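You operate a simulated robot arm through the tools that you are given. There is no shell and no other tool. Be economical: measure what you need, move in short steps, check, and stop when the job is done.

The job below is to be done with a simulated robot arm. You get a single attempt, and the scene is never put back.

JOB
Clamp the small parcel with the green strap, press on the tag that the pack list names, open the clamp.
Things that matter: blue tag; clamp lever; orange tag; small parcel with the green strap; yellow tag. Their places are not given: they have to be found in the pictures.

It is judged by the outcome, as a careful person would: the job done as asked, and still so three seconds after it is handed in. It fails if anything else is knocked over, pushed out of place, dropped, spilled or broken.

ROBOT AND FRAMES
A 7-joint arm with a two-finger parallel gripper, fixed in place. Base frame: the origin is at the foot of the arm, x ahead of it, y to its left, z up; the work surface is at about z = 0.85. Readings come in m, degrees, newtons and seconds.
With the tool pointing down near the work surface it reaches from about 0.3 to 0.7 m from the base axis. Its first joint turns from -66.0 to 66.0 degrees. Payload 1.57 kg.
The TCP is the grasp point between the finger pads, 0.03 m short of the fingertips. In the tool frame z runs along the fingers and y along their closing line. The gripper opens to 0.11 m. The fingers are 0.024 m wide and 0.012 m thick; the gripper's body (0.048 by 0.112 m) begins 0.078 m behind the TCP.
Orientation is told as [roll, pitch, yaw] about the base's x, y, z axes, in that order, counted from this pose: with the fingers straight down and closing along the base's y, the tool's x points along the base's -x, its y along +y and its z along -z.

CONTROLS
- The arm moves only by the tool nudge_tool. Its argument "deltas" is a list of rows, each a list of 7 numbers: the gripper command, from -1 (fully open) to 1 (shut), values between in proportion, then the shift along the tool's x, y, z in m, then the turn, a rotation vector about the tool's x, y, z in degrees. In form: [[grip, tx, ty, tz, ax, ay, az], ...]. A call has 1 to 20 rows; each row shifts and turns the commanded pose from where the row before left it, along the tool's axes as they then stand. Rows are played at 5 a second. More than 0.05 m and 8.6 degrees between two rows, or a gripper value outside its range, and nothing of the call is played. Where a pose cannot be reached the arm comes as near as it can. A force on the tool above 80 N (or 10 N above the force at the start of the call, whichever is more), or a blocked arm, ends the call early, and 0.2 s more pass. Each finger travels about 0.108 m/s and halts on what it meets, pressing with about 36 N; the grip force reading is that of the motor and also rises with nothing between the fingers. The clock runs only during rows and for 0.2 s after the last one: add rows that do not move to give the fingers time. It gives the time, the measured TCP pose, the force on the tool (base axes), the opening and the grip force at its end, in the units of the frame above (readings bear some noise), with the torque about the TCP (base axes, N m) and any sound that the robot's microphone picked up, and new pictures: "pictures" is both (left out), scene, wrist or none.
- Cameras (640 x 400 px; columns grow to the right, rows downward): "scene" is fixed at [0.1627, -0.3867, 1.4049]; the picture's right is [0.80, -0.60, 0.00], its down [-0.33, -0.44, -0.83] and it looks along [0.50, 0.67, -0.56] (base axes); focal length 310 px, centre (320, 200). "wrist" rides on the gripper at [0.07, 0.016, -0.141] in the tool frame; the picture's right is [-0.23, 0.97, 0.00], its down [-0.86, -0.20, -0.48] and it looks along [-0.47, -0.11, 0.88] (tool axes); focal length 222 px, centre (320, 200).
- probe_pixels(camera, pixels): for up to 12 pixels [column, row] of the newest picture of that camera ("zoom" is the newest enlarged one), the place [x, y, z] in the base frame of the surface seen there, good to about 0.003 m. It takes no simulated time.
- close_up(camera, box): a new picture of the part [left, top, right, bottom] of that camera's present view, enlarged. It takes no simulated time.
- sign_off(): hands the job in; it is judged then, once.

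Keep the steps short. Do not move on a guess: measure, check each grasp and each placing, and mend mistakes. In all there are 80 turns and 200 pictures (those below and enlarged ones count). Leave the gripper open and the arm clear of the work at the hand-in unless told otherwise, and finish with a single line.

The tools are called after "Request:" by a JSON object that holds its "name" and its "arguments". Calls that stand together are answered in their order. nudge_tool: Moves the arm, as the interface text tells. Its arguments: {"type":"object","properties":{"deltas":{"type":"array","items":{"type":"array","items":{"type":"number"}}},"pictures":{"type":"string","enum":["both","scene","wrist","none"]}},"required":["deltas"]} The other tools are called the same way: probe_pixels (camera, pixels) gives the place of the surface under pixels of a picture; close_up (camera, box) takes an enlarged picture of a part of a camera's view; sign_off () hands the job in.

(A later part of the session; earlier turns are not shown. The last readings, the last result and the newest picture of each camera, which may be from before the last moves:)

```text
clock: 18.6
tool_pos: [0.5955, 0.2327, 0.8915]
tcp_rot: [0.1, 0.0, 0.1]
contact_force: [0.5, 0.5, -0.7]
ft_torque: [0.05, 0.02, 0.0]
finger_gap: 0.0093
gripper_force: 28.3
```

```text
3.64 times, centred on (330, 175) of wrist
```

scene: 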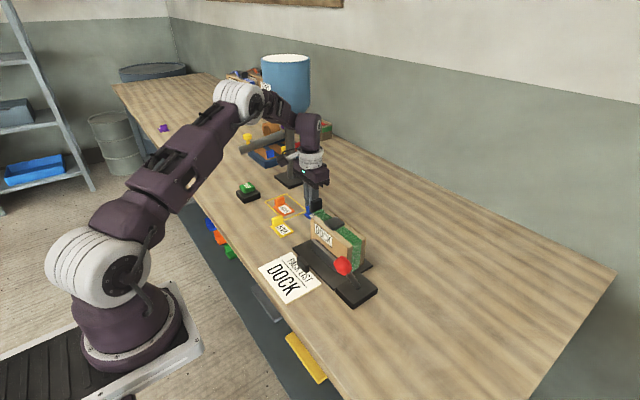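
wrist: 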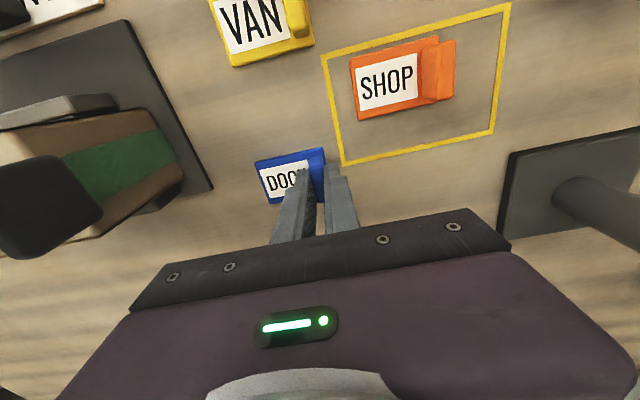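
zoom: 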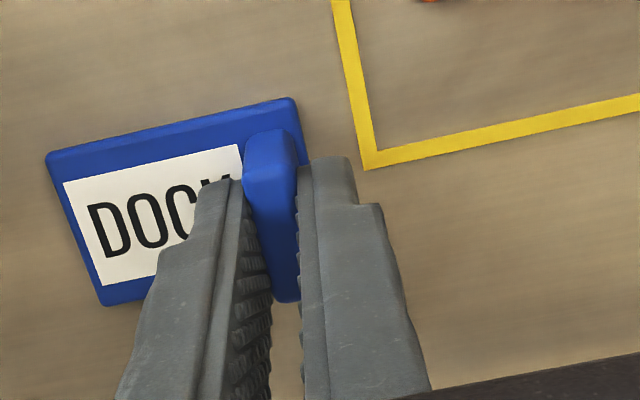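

The tab is gripped (gap 0.009). I lift straight up and see if the tag comes along.

Request:
{"name": "nudge_tool", "arguments": {"deltas": [[1, 0, 0, -0.01, 0, 0, 0], [1, 0, 0, -0.03, 0, 0, 0], [1, 0, 0, -0.04, 0, 0, 0], [1, 0, 0, -0.04, 0, 0, 0], [1, 0, 0, -0.04, 0, 0, 0], [1, 0.02, 0, -0.045, 0, 0, 0], [1, 0.02, 0, -0.045, 0, 0, 0], [1, 0.02, 0, -0.045, 0, 0, 0], [1, 0, 0, 0, 0, 0, 0]]}}

Request:
{"name": "close_up", "arguments": {"camera": "wrist", "box": [250, 120, 410, 230]}}

```text
clock: 20.6
tool_pos: [0.5338, 0.2334, 1.1873]
tcp_rot: [-0.1, 0.0, 0.0]
contact_force: [0.2, -0.1, -0.6]
ft_torque: [-0.02, 0.01, -0.03]
finger_gap: 0.0092
gripper_force: 27.8
```

scene: 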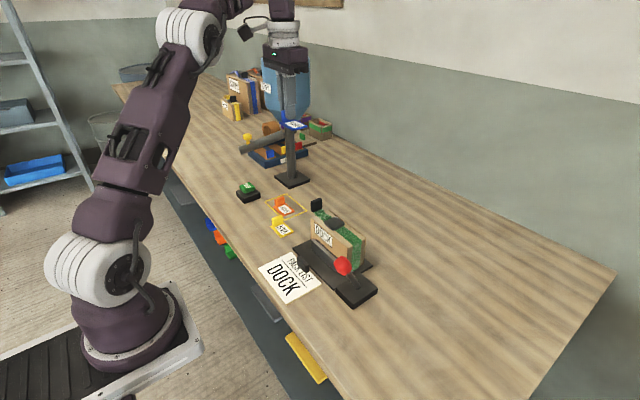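
wrist: 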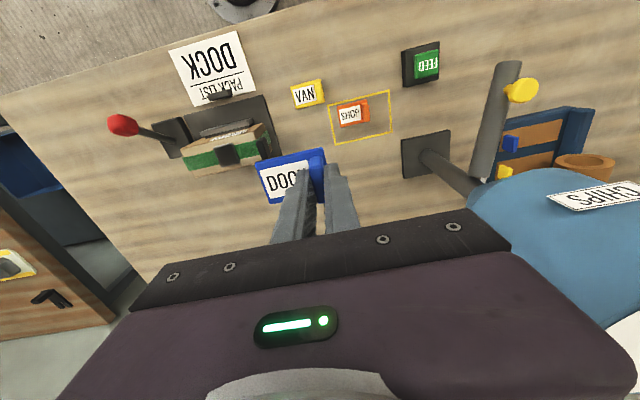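

```text
3.64 times, centred on (330, 175) of wrist
```

zoom: 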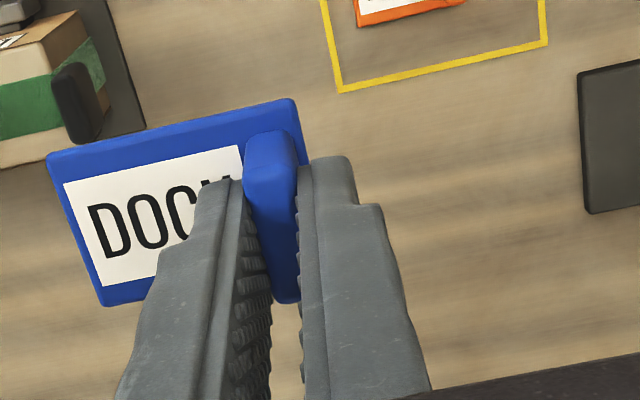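

The tag is held firmly. I move it toward the camera and tilt it to see its underside, and enlarge the clear view of the parcel.

Request:
{"name": "close_up", "arguments": {"camera": "scene", "box": [295, 190, 375, 255]}}

Request:
{"name": "nudge_tool", "arguments": {"deltas": [[1, 0.02, -0.04, -0.02, 0, 0, 0], [1, 0.02, -0.04, -0.02, 0, 0, 0], [1, 0.02, -0.04, -0.02, 0, 0, 0], [1, 0, 0, 0, 6.4, 4.8, 0], [1, 0, 0, 0, 6.4, 4.8, 0], [1, 0, 0, 0, 6.4, 4.8, 0], [1, 0, 0, 0, 6.4, 4.8, 0], [1, 0, 0, 0, 6.4, 4.8, 0], [1, 0, 0, 0, 6.4, 4.8, 0], [1, 0, 0, 0, 0, 0, 0]]}}

```text
6.15 times, centred on (335, 222) of scene
```

zoom: 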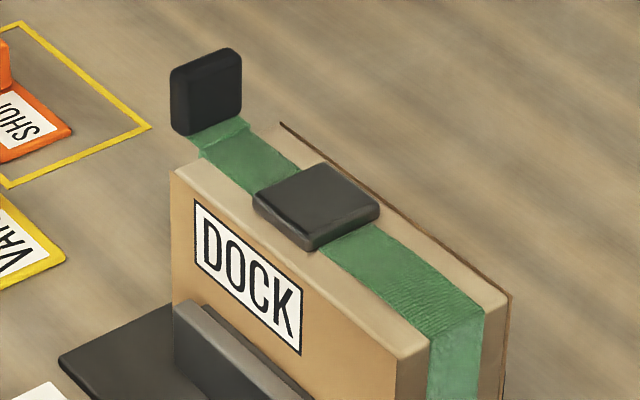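

```text
clock: 22.8
tool_pos: [0.4369, 0.0871, 1.2323]
tcp_rot: [-25.0, 16.0, -3.2]
contact_force: [0.0, 0.1, -1.3]
ft_torque: [-0.01, 0.0, 0.0]
finger_gap: 0.0097
gripper_force: 28.2
out of reach, approached as far as the arm can: row 5, 6, 7, 8, 9
```

scene: 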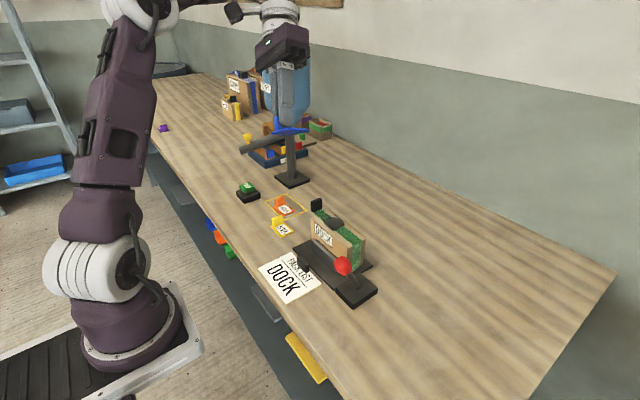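
wrist: 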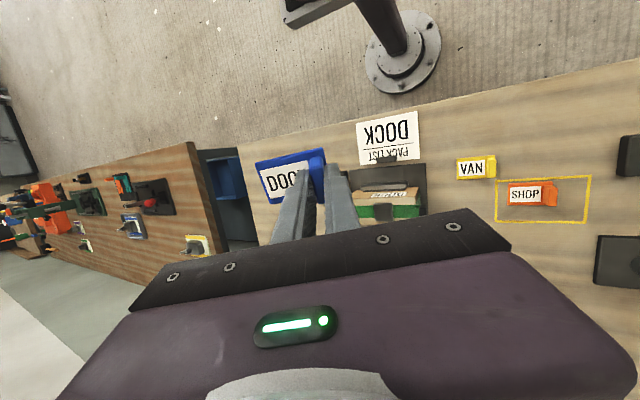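

The tilt isn't reachable, so I undo it. The underside stays unseen.

Request:
{"name": "nudge_tool", "arguments": {"deltas": [[1, 0, 0, 0, -6.4, -4.8, 0], [1, 0, 0, 0, -6.4, -4.8, 0], [1, 0, 0, 0, -6.4, -4.8, 0], [1, 0, 0, 0, -6.4, -4.8, 0], [1, 0, 0, 0, 0, 0, 0]]}}

Request:
{"name": "probe_pixels", "arguments": {"camera": "scene", "pixels": [[318, 217], [331, 204], [348, 248], [363, 237], [356, 241], [345, 230], [334, 228], [327, 218], [337, 217], [346, 223], [313, 204], [323, 207]]}}

```text
clock: 24.0
tool_pos: [0.4364, 0.0878, 1.2323]
tcp_rot: [1.4, -2.7, 0.8]
contact_force: [0.3, -0.8, 0.2]
ft_torque: [-0.01, -0.04, -0.04]
finger_gap: 0.0092
gripper_force: 27.9
```

scene: 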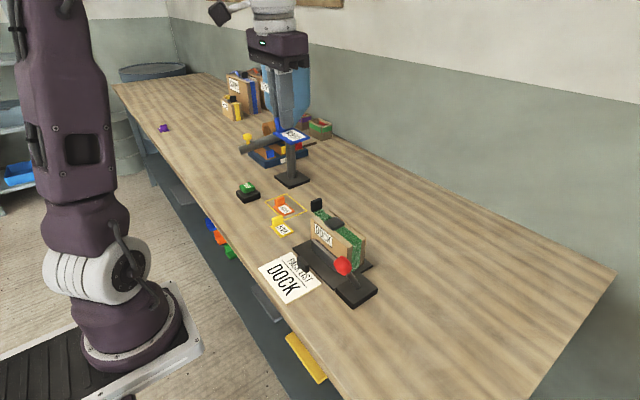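
wrist: 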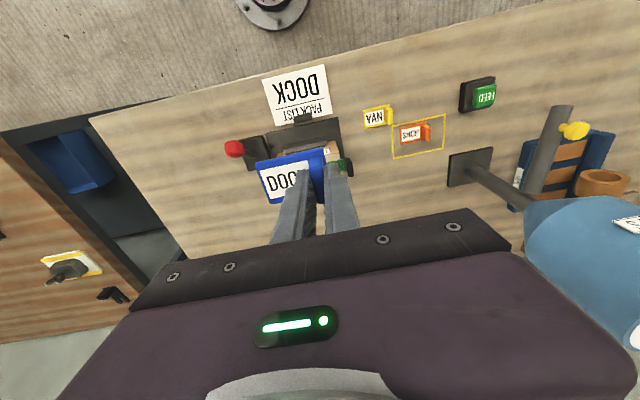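

```text
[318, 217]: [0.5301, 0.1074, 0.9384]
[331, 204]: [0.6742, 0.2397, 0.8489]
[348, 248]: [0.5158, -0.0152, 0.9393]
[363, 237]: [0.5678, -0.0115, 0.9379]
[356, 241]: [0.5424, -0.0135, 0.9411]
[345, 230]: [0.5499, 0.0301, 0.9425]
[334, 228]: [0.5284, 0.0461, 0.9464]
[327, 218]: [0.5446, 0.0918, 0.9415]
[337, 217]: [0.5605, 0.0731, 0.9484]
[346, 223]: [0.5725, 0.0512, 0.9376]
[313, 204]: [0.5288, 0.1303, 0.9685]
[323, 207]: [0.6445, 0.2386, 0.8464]
```

I level the hand (1.4°, 2.7°, 0.8° left over) and go over the free part of the parcel's top between the pad edge (y 0.046) and the near end (y -0.016). There the 0.055 × 0.041 plate fits flat: TCP target (0.541, 0.038).

Request:
{"name": "nudge_tool", "arguments": {"deltas": [[1, 0, 0, 0, 1.4, 2.7, 0.8], [1, 0, 0, 0, 0, 0, 0], [1, -0.026, -0.0125, 0.03, 0, 0, 0], [1, -0.026, -0.0125, 0.04, 0, 0, 0], [1, -0.026, -0.0125, 0.04, 0, 0, 0], [1, -0.0266, -0.0123, 0.04, 0, 0, 0], [1, 0, 0, 0.04, 0, 0, 0], [1, 0, 0, 0, 0, 0, 0]]}}

Request:
{"name": "close_up", "arguments": {"camera": "scene", "box": [290, 170, 400, 270]}}

Request:
{"name": "close_up", "arguments": {"camera": "wrist", "box": [220, 110, 420, 230]}}

```text
clock: 25.8
tool_pos: [0.5388, 0.0347, 1.0422]
tcp_rot: [-0.1, 0.1, 0.1]
contact_force: [-0.2, -0.1, -0.8]
ft_torque: [0.01, 0.0, 0.01]
finger_gap: 0.0094
gripper_force: 27.9
```

scene: 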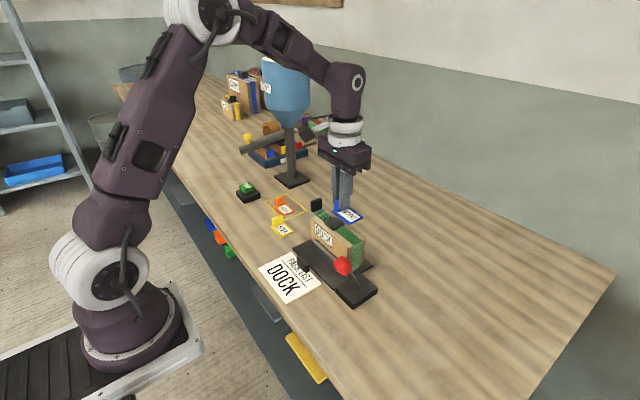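
wrist: 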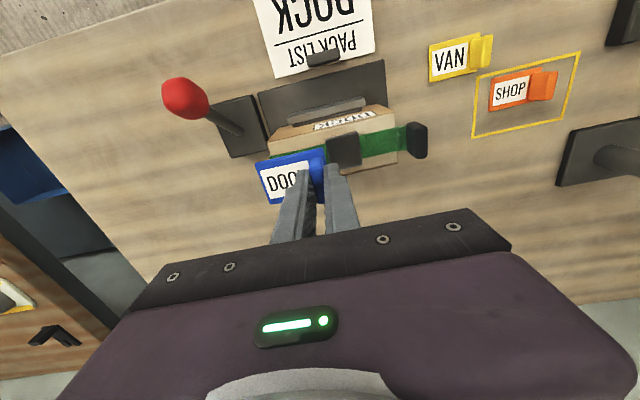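

```text
4.00 times, centred on (345, 220) of scene
```

zoom: 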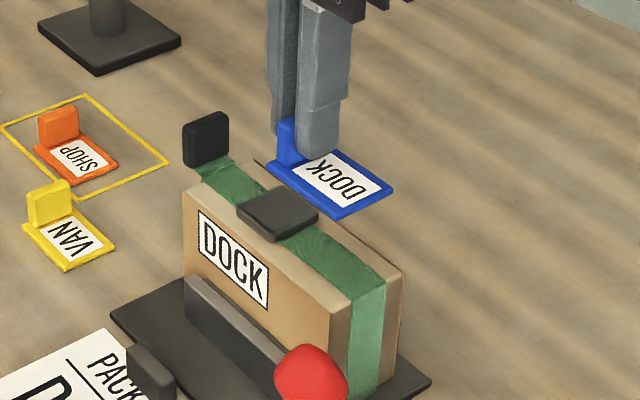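

```text
3.20 times, centred on (320, 170) of wrist
```

zoom: 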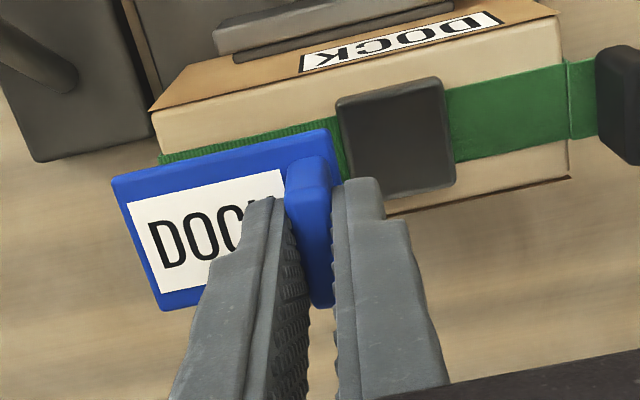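

I measure the held plate's corners and the pad/parcel edges now.

Request:
{"name": "probe_pixels", "arguments": {"camera": "scene", "pixels": [[333, 213], [348, 223], [362, 217], [351, 209], [347, 215], [348, 245], [334, 229], [325, 221], [330, 230]]}}

Request:
{"name": "probe_pixels", "arguments": {"camera": "wrist", "pixels": [[257, 168], [271, 204], [321, 152], [333, 150], [328, 143], [270, 145], [394, 165], [335, 160], [344, 147], [300, 141], [390, 117], [358, 160]]}}

```text
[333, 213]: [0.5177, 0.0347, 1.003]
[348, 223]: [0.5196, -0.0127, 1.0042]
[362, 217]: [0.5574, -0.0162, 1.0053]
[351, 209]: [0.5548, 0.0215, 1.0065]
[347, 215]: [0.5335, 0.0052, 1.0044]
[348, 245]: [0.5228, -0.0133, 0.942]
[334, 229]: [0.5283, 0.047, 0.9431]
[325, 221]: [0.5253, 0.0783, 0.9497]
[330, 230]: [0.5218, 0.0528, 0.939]
```

```text
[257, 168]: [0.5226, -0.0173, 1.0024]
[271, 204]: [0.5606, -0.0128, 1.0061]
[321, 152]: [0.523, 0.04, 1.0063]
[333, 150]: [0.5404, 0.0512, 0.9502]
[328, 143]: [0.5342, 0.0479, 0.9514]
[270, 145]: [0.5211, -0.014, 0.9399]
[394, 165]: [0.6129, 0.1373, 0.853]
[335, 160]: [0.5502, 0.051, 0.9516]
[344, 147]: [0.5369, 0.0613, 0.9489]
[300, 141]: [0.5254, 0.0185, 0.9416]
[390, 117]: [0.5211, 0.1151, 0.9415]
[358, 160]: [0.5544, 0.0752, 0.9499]
```

The plate needs +3 mm in y and +2 mm in x to lie clear of the pad and both ends. I shift and lower to about 8 mm above the top.

Request:
{"name": "nudge_tool", "arguments": {"deltas": [[1, -0.002, 0.003, 0.02, 0, 0, 0], [1, 0, 0, 0.03, 0, 0, 0], [1, 0, 0, 0, 0, 0, 0]]}}

Request:
{"name": "close_up", "arguments": {"camera": "scene", "box": [300, 185, 390, 265]}}

Request:
{"name": "close_up", "arguments": {"camera": "wrist", "box": [240, 110, 440, 230]}}

```text
clock: 26.6
tool_pos: [0.542, 0.0404, 0.9914]
tcp_rot: [-0.2, 0.1, 0.0]
contact_force: [-1.3, -0.3, -0.6]
ft_torque: [0.0, -0.03, 0.02]
finger_gap: 0.0095
gripper_force: 27.6
```

scene: 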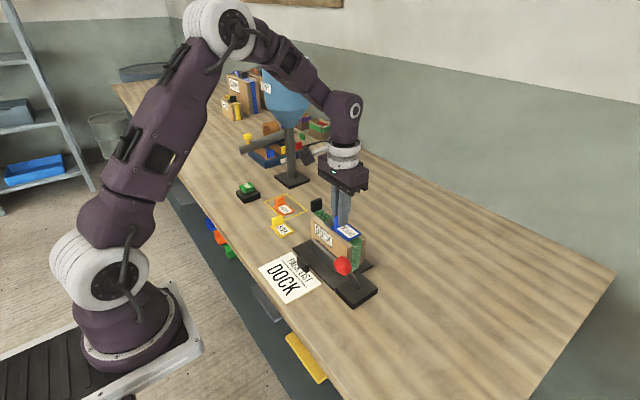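
wrist: 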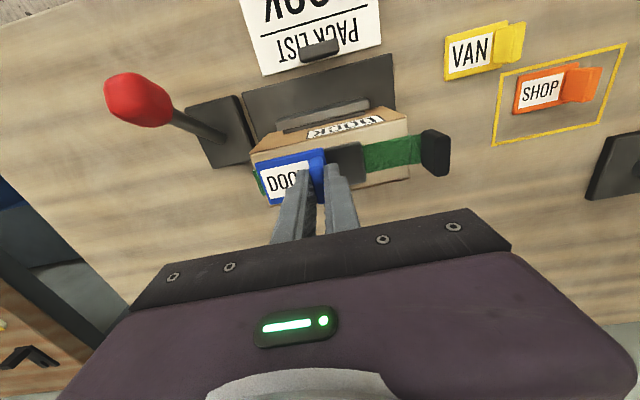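

```text
5.00 times, centred on (345, 225) of scene
```

zoom: 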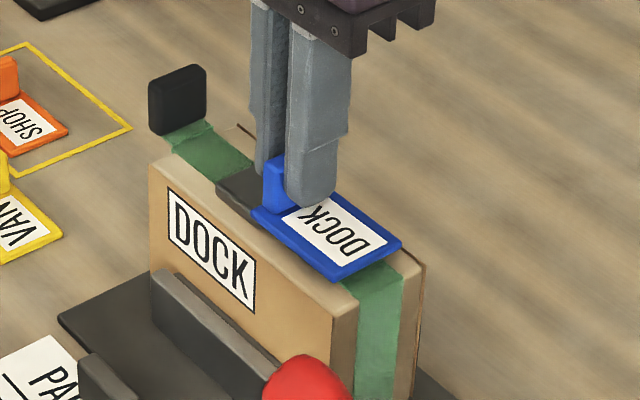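

```text
3.20 times, centred on (340, 170) of wrist
```

zoom: 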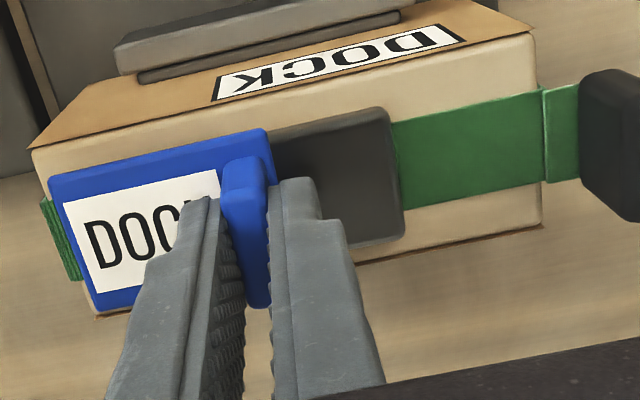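

The plate edge is very near the pad; I shift 2.5 mm back (-y) and lower slowly until contact shows.

Request:
{"name": "nudge_tool", "arguments": {"deltas": [[1, 0, -0.0025, 0, 0, 0, 0], [1, 0, 0, 0.002, 0, 0, 0], [1, 0, 0, 0.0015, 0, 0, 0], [1, 0, 0, 0.0015, 0, 0, 0], [1, 0, 0, 0.001, 0, 0, 0], [1, 0, 0, 0, 0, 0, 0]]}}

Request:
{"name": "close_up", "arguments": {"camera": "scene", "box": [300, 185, 390, 265]}}

Request:
{"name": "close_up", "arguments": {"camera": "wrist", "box": [240, 110, 440, 230]}}

```text
clock: 28.0
tool_pos: [0.5441, 0.0375, 0.9864]
tcp_rot: [-0.1, 0.0, 0.0]
contact_force: [4.3, 0.6, 27.2]
ft_torque: [0.16, -0.15, 0.0]
finger_gap: 0.0096
gripper_force: 27.6
```

scene: 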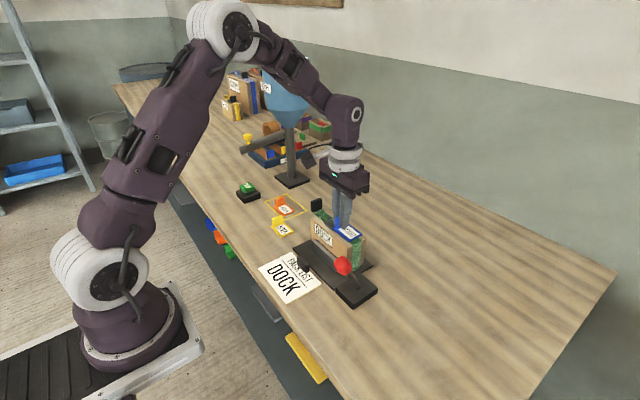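
wrist: 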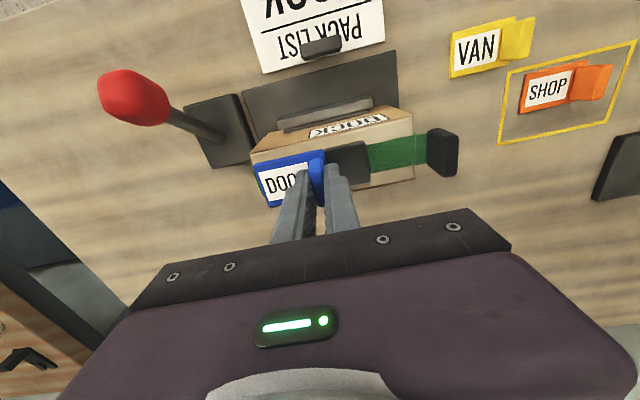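

```text
5.00 times, centred on (345, 225) of scene
```

zoom: 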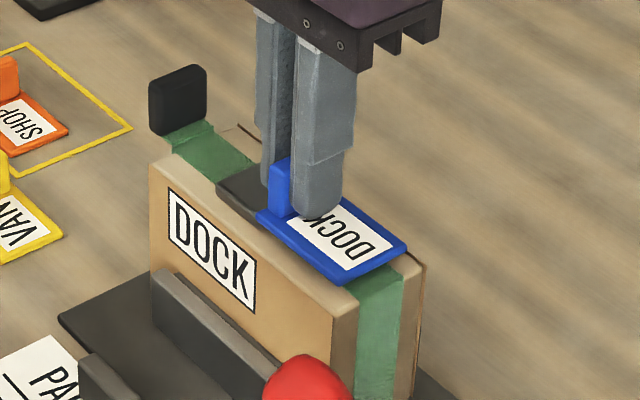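

```text
3.20 times, centred on (340, 170) of wrist
```

zoom: 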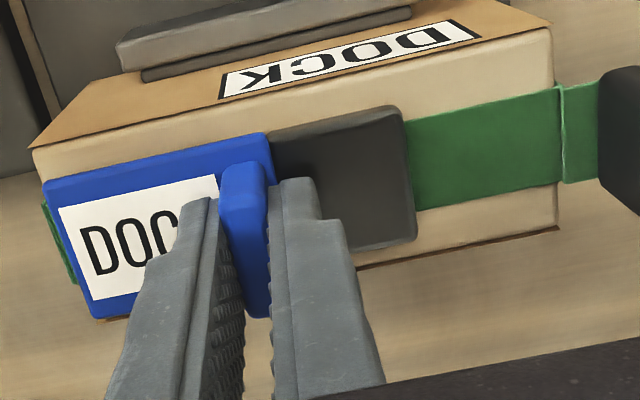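

Contact: 27 N. I check whether the plate lies flat on the strap or sits on the pad's edge.

Request:
{"name": "probe_pixels", "arguments": {"camera": "scene", "pixels": [[338, 227], [349, 239], [355, 235], [347, 230], [350, 241], [354, 242], [333, 222]]}}

Request:
{"name": "probe_pixels", "arguments": {"camera": "wrist", "pixels": [[257, 170], [266, 202], [320, 154], [300, 156], [328, 152], [335, 150], [330, 160], [268, 208]]}}

Request:
{"name": "close_up", "arguments": {"camera": "scene", "box": [325, 210, 375, 250]}}

```text
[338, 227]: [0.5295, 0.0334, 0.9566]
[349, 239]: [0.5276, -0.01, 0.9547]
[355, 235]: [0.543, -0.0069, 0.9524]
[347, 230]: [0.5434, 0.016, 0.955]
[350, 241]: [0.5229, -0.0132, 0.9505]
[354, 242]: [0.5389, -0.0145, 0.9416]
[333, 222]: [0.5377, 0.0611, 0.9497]
```

```text
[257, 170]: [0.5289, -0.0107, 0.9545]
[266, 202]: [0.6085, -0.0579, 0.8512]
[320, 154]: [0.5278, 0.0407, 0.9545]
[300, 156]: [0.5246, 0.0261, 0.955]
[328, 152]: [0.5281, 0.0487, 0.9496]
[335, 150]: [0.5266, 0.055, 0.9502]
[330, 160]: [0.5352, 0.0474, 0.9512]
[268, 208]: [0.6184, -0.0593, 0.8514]
```

```text
10.00 times, centred on (350, 230) of scene
```

zoom: 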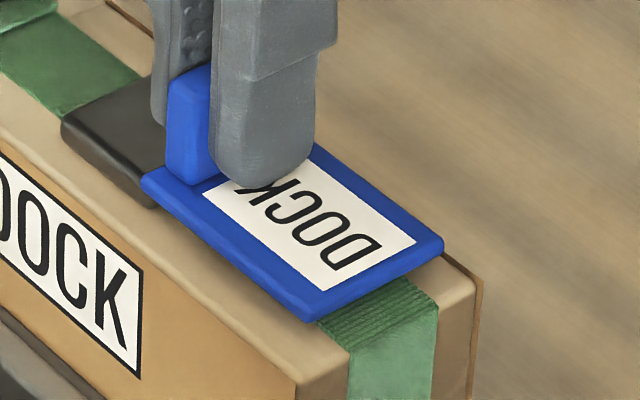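

The plate's top is at 0.955, so its underside is at pad height: it rests on the pad's edge. I lift 4 mm, shift 4 mm toward -y and 2 mm toward -x, and lower again.

Request:
{"name": "nudge_tool", "arguments": {"deltas": [[1, 0, 0, -0.005, 0, 0, 0], [1, 0.002, -0.004, 0, 0, 0, 0], [1, 0, 0, 0, 0, 0, 0], [1, 0, 0, 0.003, 0, 0, 0], [1, 0, 0, 0.002, 0, 0, 0], [1, 0, 0, 0.0015, 0, 0, 0], [1, 0, 0, 0, 0, 0, 0]]}}

Request:
{"name": "close_up", "arguments": {"camera": "scene", "box": [325, 210, 375, 250]}}

```text
clock: 29.6
tool_pos: [0.5413, 0.0338, 0.9834]
tcp_rot: [0.0, 0.1, 0.0]
contact_force: [-0.8, -0.6, 0.1]
ft_torque: [-0.04, -0.01, 0.04]
finger_gap: 0.0093
gripper_force: 27.8
```

scene: 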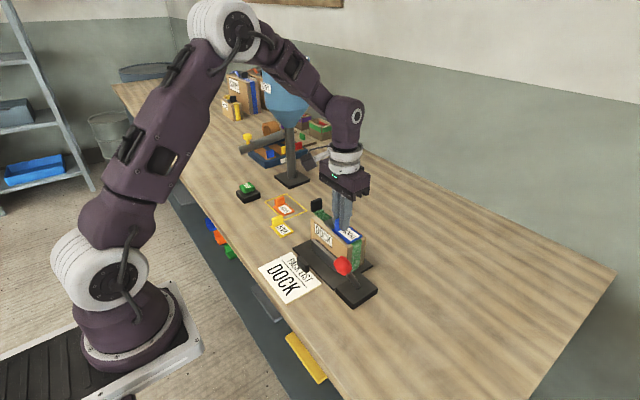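
wrist: 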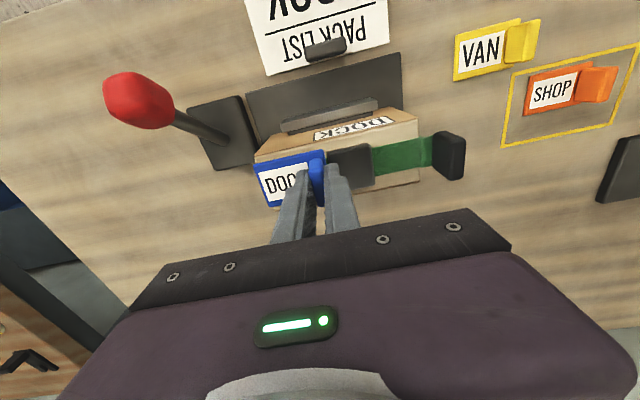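

```text
10.00 times, centred on (350, 230) of scene
```

zoom: 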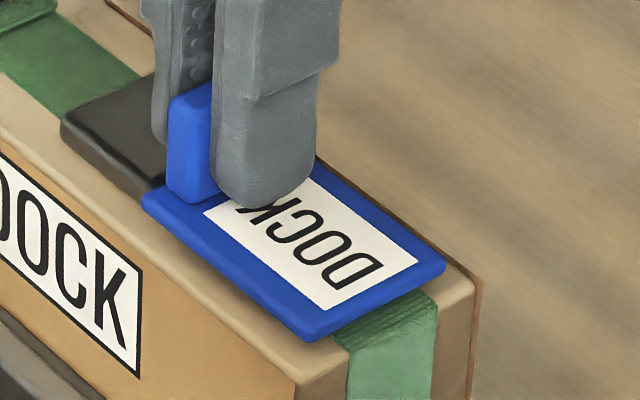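

No contact yet and clear of the pad. I lower in small steps to press.

Request:
{"name": "nudge_tool", "arguments": {"deltas": [[1, 0, 0, 0.0015, 0, 0, 0], [1, 0, 0, 0.0015, 0, 0, 0], [1, 0, 0, 0.001, 0, 0, 0], [1, 0, 0, 0, 0, 0, 0]]}}

Request:
{"name": "close_up", "arguments": {"camera": "scene", "box": [325, 210, 375, 250]}}

```text
clock: 30.6
tool_pos: [0.5406, 0.0322, 0.9802]
tcp_rot: [-0.1, 0.1, 0.1]
contact_force: [-1.7, -0.7, 4.5]
ft_torque: [0.07, 0.03, 0.0]
finger_gap: 0.0095
gripper_force: 27.4
```

scene: 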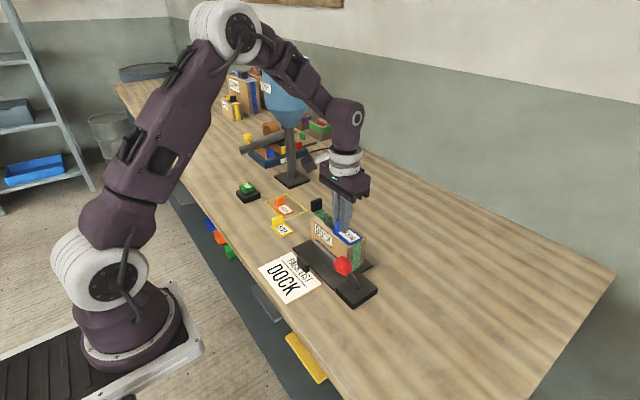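
wrist: 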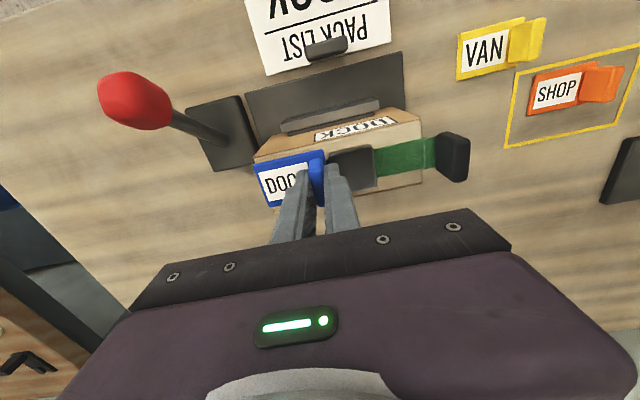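

```text
10.00 times, centred on (350, 230) of scene
```

zoom: 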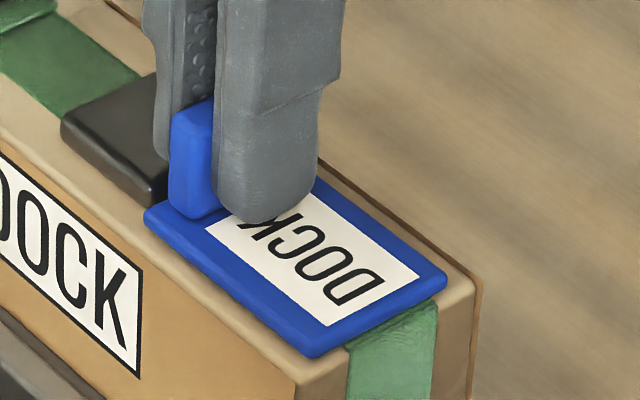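

Flat contact with the top, about 4.5 N. I press further to roughly 30 N and hold for a second.

Request:
{"name": "nudge_tool", "arguments": {"deltas": [[1, 0, 0, 0.001, 0, 0, 0], [1, 0, 0, 0.001, 0, 0, 0], [1, 0, 0, 0.001, 0, 0, 0], [1, 0, 0, 0, 0, 0, 0], [1, 0, 0, 0, 0, 0, 0], [1, 0, 0, 0, 0, 0, 0], [1, 0, 0, 0, 0, 0, 0]], "pictures": "scene"}}

Request:
{"name": "close_up", "arguments": {"camera": "scene", "box": [325, 210, 375, 250]}}

```text
clock: 32.2
tool_pos: [0.5414, 0.0333, 0.9792]
tcp_rot: [-0.1, -0.2, -0.1]
contact_force: [-10.2, -1.9, 66.0]
ft_torque: [0.81, 0.41, 0.16]
finger_gap: 0.0093
gripper_force: 27.4
```

scene: 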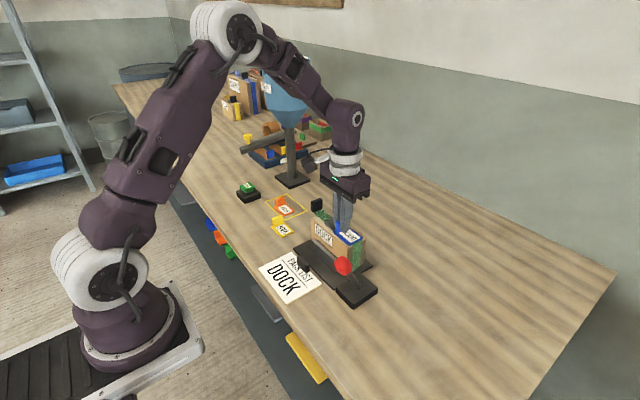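

```text
10.00 times, centred on (350, 230) of scene
```

zoom: 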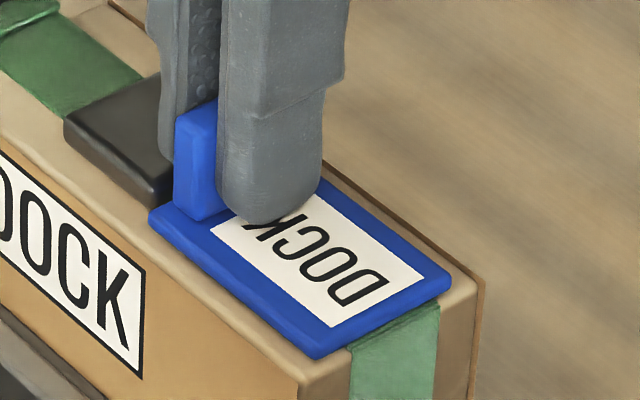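

66 N, harder than intended but the call wasn't stopped and nothing moved. I back off and pull up gently 2 mm beyond to test whether it sticks.

Request:
{"name": "nudge_tool", "arguments": {"deltas": [[1, 0, 0, -0.0015, 0, 0, 0], [1, 0, 0, -0.0015, 0, 0, 0], [1, 0, 0, -0.001, 0, 0, 0], [1, 0, 0, -0.0005, 0, 0, 0], [1, 0, 0, 0, 0, 0, 0]], "pictures": "scene"}}

Request:
{"name": "close_up", "arguments": {"camera": "scene", "box": [325, 210, 375, 250]}}

```text
clock: 33.4
tool_pos: [0.5395, 0.0332, 0.981]
tcp_rot: [0.0, 0.3, 0.0]
contact_force: [0.4, 0.1, 0.3]
ft_torque: [-0.01, -0.02, -0.03]
finger_gap: 0.0095
gripper_force: 28.0
```

scene: 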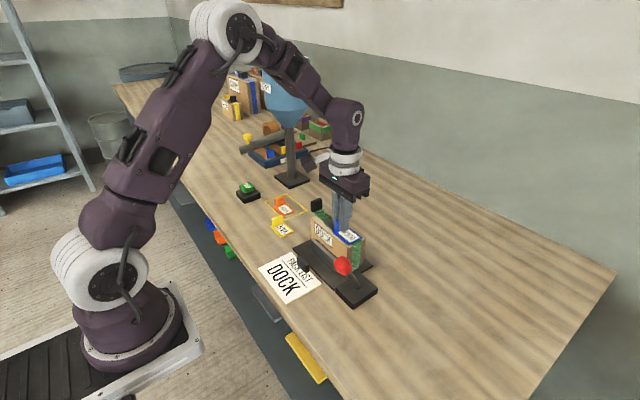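

```text
10.00 times, centred on (350, 230) of scene
```

zoom: 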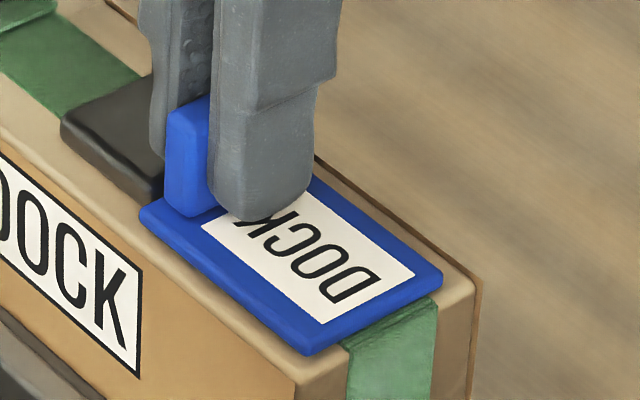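

It lifts freely: no hold on the strap area. The dark pad on the parcel (y 0.046–0.081, x 0.525–0.558) is the other candidate seat. I raise 15 mm and centre the plate over the pad: TCP (0.542, 0.0855).

Request:
{"name": "nudge_tool", "arguments": {"deltas": [[1, 0, 0, -0.015, 0, 0, 0], [1, -0.001, 0.026, -0.005, 0, 0, 0], [1, -0.001, 0.026, 0, 0, 0, 0], [1, 0, 0, 0, 0, 0, 0], [1, 0, 0, 0, 0, 0, 0]]}}

Request:
{"name": "close_up", "arguments": {"camera": "scene", "box": [305, 190, 375, 250]}}

Request:
{"name": "close_up", "arguments": {"camera": "wrist", "box": [220, 110, 420, 230]}}

```text
clock: 34.6
tool_pos: [0.5418, 0.0843, 1.001]
tcp_rot: [0.0, 0.1, -0.1]
contact_force: [0.5, -0.6, 0.0]
ft_torque: [0.01, -0.01, 0.0]
finger_gap: 0.0096
gripper_force: 28.1
```

scene: 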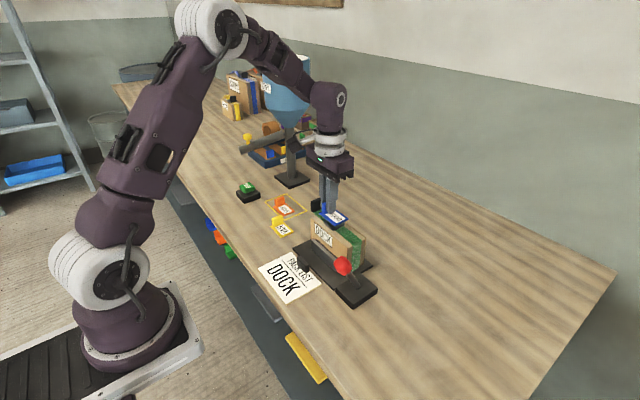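
wrist: 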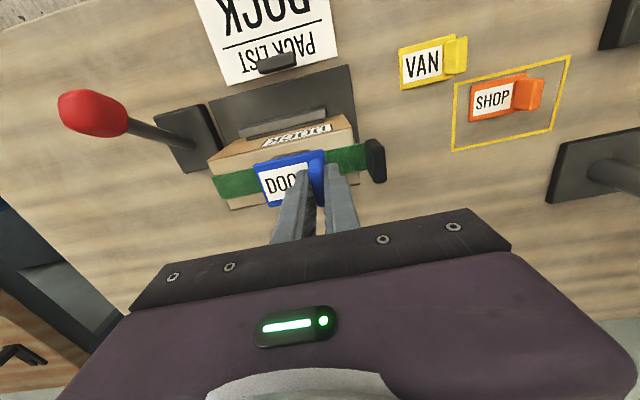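

```text
6.67 times, centred on (340, 220) of scene
```

zoom: 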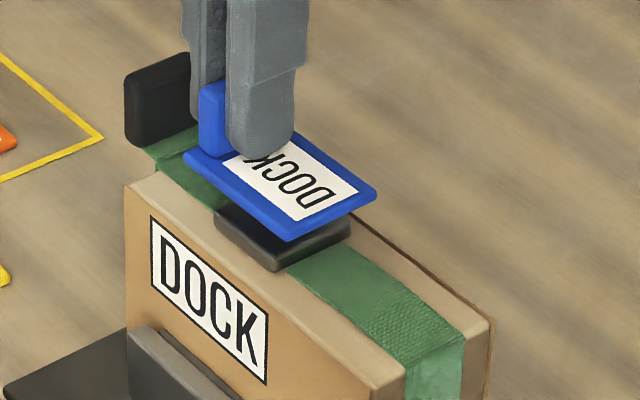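

```text
3.20 times, centred on (320, 170) of wrist
```

zoom: 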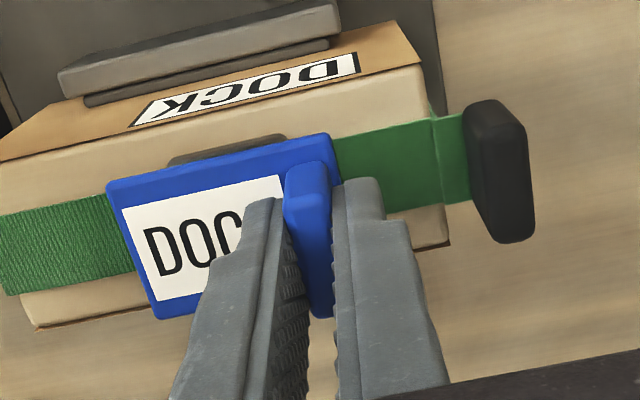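

The plate is centred over the pad. I lower to contact in small steps.

Request:
{"name": "nudge_tool", "arguments": {"deltas": [[1, 0, 0.001, 0.006, 0, 0, 0], [1, 0, 0, 0.004, 0, 0, 0], [1, 0, 0, 0.001, 0, 0, 0], [1, 0, 0, 0.001, 0, 0, 0], [1, 0, 0, 0.001, 0, 0, 0], [1, 0, 0, 0, 0, 0, 0]], "pictures": "scene"}}

Request:
{"name": "close_up", "arguments": {"camera": "scene", "box": [315, 200, 365, 240]}}

```text
clock: 36.0
tool_pos: [0.5432, 0.0864, 0.9896]
tcp_rot: [-0.1, 0.2, 0.0]
contact_force: [0.5, 0.0, 0.7]
ft_torque: [0.0, 0.01, -0.02]
finger_gap: 0.0092
gripper_force: 27.8
```

scene: 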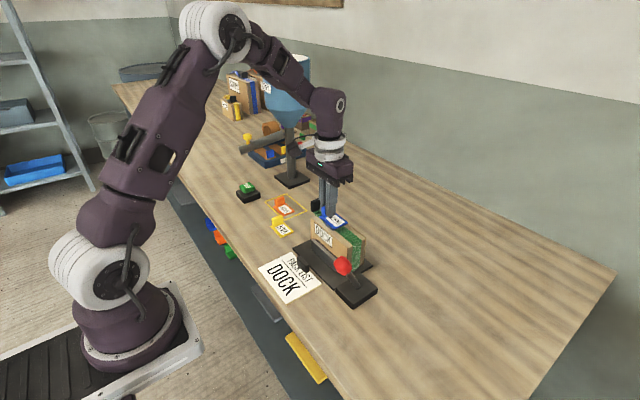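

```text
10.00 times, centred on (340, 220) of scene
```

zoom: 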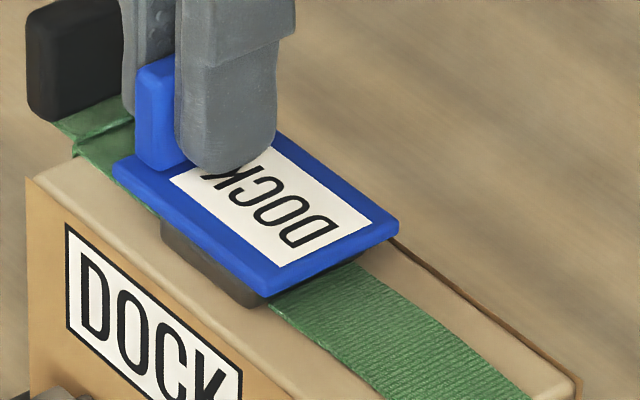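

Just above the pad. I press down in 1 mm steps.

Request:
{"name": "nudge_tool", "arguments": {"deltas": [[1, 0, 0, 0.001, 0, 0, 0], [1, 0, 0, 0.001, 0, 0, 0], [1, 0, 0, 0.001, 0, 0, 0], [1, 0, 0, 0, 0, 0, 0], [1, 0, 0, 0, 0, 0, 0]], "pictures": "scene"}}

Request:
{"name": "close_up", "arguments": {"camera": "scene", "box": [315, 200, 365, 240]}}

```text
clock: 37.2
tool_pos: [0.5432, 0.0858, 0.9867]
tcp_rot: [-0.1, 0.0, 0.0]
contact_force: [-0.8, 2.6, 11.9]
ft_torque: [-0.09, -0.04, 0.01]
finger_gap: 0.0094
gripper_force: 27.5
```

scene: 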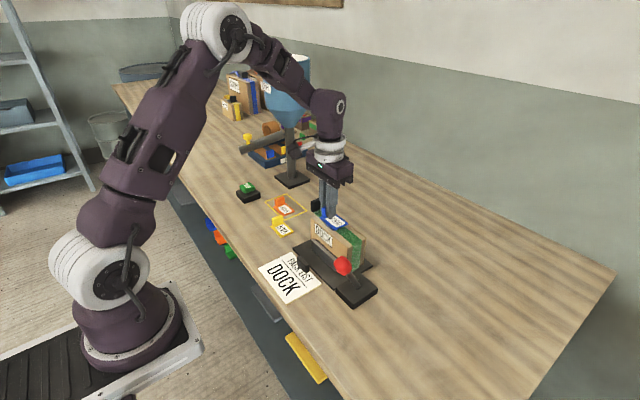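

```text
10.00 times, centred on (340, 220) of scene
```

zoom: 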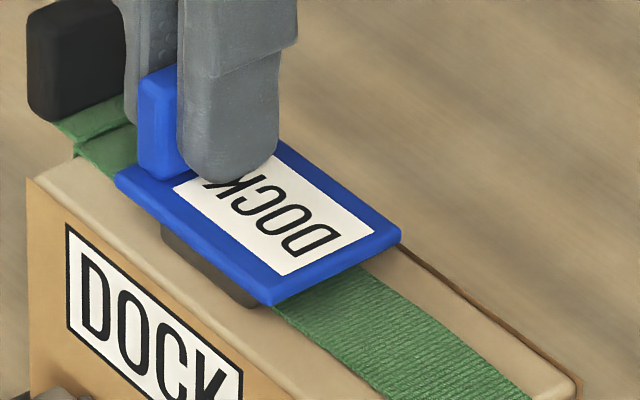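

Contact at 12 N. I press on in 0.5 mm steps to about 40 N.

Request:
{"name": "nudge_tool", "arguments": {"deltas": [[1, 0, 0, 0.0005, 0, 0, 0], [1, 0, 0, 0.0005, 0, 0, 0], [1, 0, 0, 0.0005, 0, 0, 0], [1, 0, 0, 0, 0, 0, 0], [1, 0, 0, 0, 0, 0, 0]], "pictures": "none"}}

```text
clock: 38.4
tool_pos: [0.5424, 0.0866, 0.9849]
tcp_rot: [-0.1, 0.0, -0.1]
contact_force: [2.3, -1.3, 26.9]
ft_torque: [-0.33, -0.12, 0.01]
finger_gap: 0.0093
gripper_force: 28.0
```

27 N, no sound yet. One more millimetre, then hold.

Request:
{"name": "nudge_tool", "arguments": {"deltas": [[1, 0, 0, 0.0005, 0, 0, 0], [1, 0, 0, 0.0005, 0, 0, 0], [1, 0, 0, 0.0003, 0, 0, 0], [1, 0, 0, 0, 0, 0, 0], [1, 0, 0, 0, 0, 0, 0]], "pictures": "scene"}}

Request:
{"name": "close_up", "arguments": {"camera": "scene", "box": [315, 200, 365, 240]}}

```text
clock: 39.6
tool_pos: [0.5428, 0.0857, 0.9837]
tcp_rot: [0.0, 0.0, 0.1]
contact_force: [-2.2, 3.3, 44.3]
ft_torque: [-0.44, 0.14, -0.02]
finger_gap: 0.0096
gripper_force: 27.7
```

scene: 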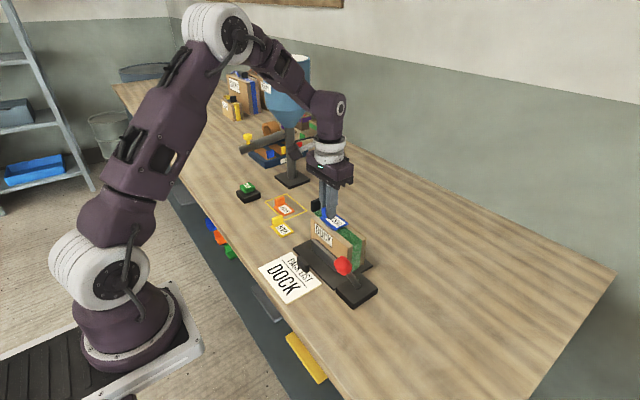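

```text
10.00 times, centred on (340, 220) of scene
```

zoom: 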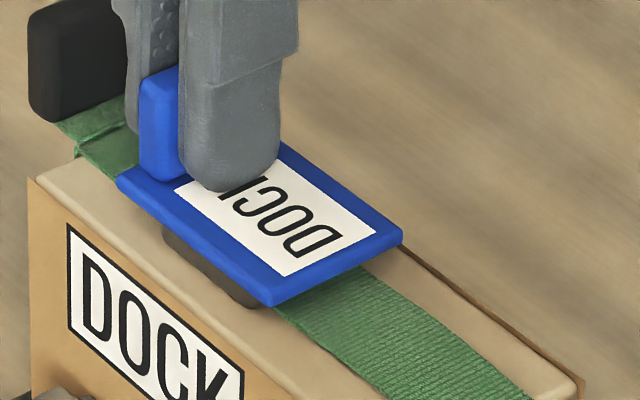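

44 N now. I pull up a few millimetres to test the hold.

Request:
{"name": "nudge_tool", "arguments": {"deltas": [[1, 0, 0, -0.002, 0, 0, 0], [1, 0, 0, -0.002, 0, 0, 0], [1, 0, 0, -0.002, 0, 0, 0], [1, 0, 0, 0, 0, 0, 0]], "pictures": "scene"}}

Request:
{"name": "close_up", "arguments": {"camera": "scene", "box": [315, 200, 365, 240]}}

```text
clock: 40.6
tool_pos: [0.5436, 0.0865, 0.989]
tcp_rot: [-0.1, 0.3, 0.0]
contact_force: [0.2, 0.2, -0.9]
ft_torque: [-0.03, 0.0, 0.01]
finger_gap: 0.0097
gripper_force: 27.4
```

scene: 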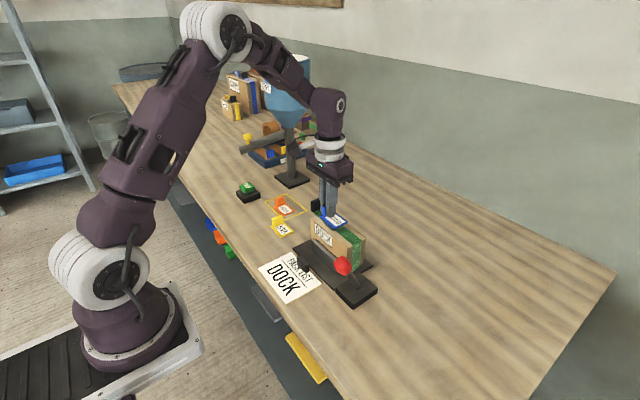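

```text
10.00 times, centred on (340, 220) of scene
```

zoom: 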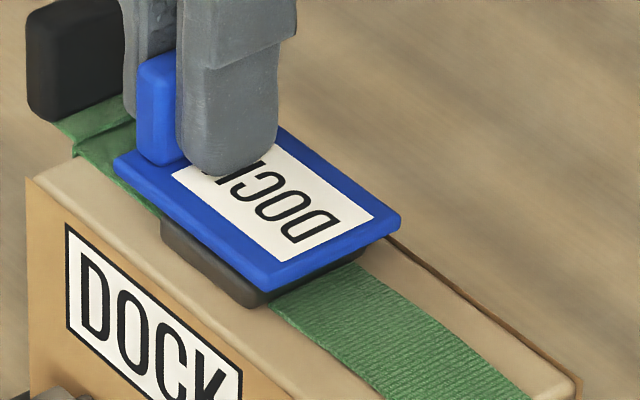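

No hold on the pad either. Before deciding, I want to see the tag's underside: I raise it to the camera's height and tilt about 30°, which was reachable before.

Request:
{"name": "nudge_tool", "arguments": {"deltas": [[1, 0, 0, -0.03, 0, 0, 0], [1, 0, 0, -0.045, 0, 0, 0], [1, 0, 0, -0.045, 0, 0, 0], [1, 0.01, 0, -0.045, 0, 0, 0], [1, 0.01, 0, -0.045, 0, 0, 0], [1, 0.01, 0, -0.045, 0, 0, 0], [1, 0.01, 0, -0.045, 0, 0, 0], [1, 0.01, 0, -0.045, 0, 0, 0], [1, 0, 0, 0, 0, 0, 0], [1, 0, 0, 0, 6.4, 4.8, 0], [1, 0, 0, 0, 6.4, 4.8, 0], [1, 0, 0, 0, 6.4, 4.8, 0], [1, 0, 0, 0, 6.4, 4.8, 0], [1, 0, 0, 0, 0, 0, 0]], "pictures": "scene"}}

```text
clock: 43.6
tool_pos: [0.416, 0.069, 1.2976]
tcp_rot: [-17.8, 6.2, -0.4]
contact_force: [0.9, 0.3, -0.6]
ft_torque: [0.02, 0.01, 0.01]
finger_gap: 0.0094
gripper_force: 27.8
out of reach, approached as far as the arm can: row 8, 10, 11, 12, 13
```

scene: 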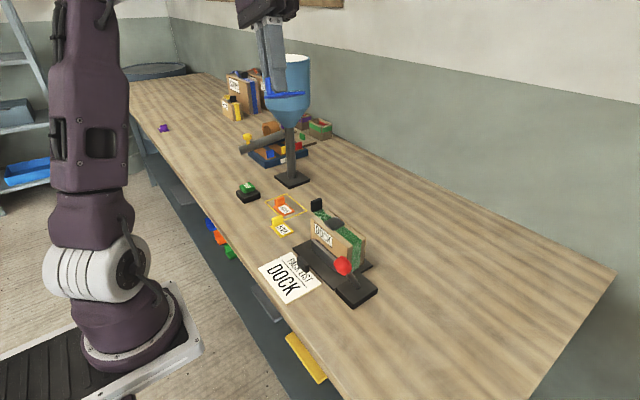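

The roll direction has more reach. I tilt further about the tool's x only.

Request:
{"name": "nudge_tool", "arguments": {"deltas": [[1, -0.02, 0, 0, 0, -4, 0], [1, -0.02, 0, 0, 8, 0, 0], [1, 0, 0, 0, 8, 0, 0], [1, 0, 0, 0, 8, 0, 0], [1, 0, 0, 0, 8, 0, 0], [1, 0, 0, 0, 0, 0, 0]], "pictures": "scene"}}

Request:
{"name": "close_up", "arguments": {"camera": "scene", "box": [240, 50, 340, 130]}}

Request:
{"name": "close_up", "arguments": {"camera": "scene", "box": [300, 190, 380, 260]}}

```text
clock: 45.0
tool_pos: [0.4462, 0.0639, 1.2978]
tcp_rot: [-47.9, 4.0, -0.1]
contact_force: [0.7, -0.3, 0.3]
ft_torque: [-0.03, 0.03, -0.03]
finger_gap: 0.0095
gripper_force: 28.0
out of reach, approached as far as the arm can: row 2
```

scene: 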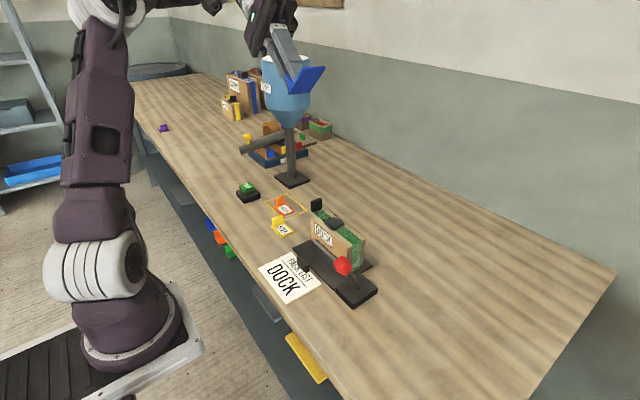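

```text
5.00 times, centred on (290, 90) of scene
```

zoom: 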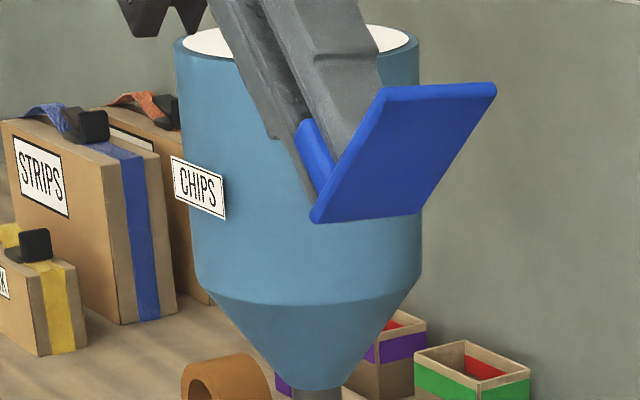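

```text
5.71 times, centred on (340, 225) of scene
```

zoom: 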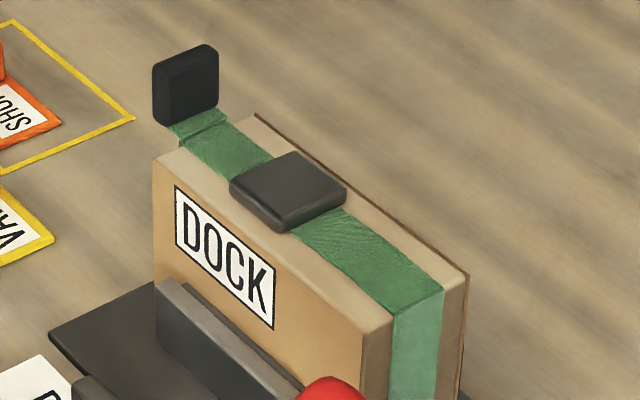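

The underside is plain, so there is no special seat. The dark pad is evidently the strap's buckle (the other parcels show the same strap slack), so the tag belongs flat on the free top face. I level the hand and go back.

Request:
{"name": "nudge_tool", "arguments": {"deltas": [[1, 0, 0, 0, -8, 0, 0], [1, 0, 0, 0, -8, 0, 0], [1, 0, 0, 0, -8, 0, 0], [1, 0, 0, 0, -8, 0, 0], [1, 0, 0, 0, -8, 0, 0], [1, 0, 0, 0, -7.9, 0, 0], [1, 0, 0, 0, 0, -4, 0], [1, 0, 0, 0, 0, 0, 0]], "pictures": "none"}}

```text
clock: 46.8
tool_pos: [0.4471, 0.0628, 1.2962]
tcp_rot: [0.0, -0.1, -0.2]
contact_force: [0.7, -0.2, -0.5]
ft_torque: [-0.02, -0.03, 0.01]
finger_gap: 0.0093
gripper_force: 28.3
```

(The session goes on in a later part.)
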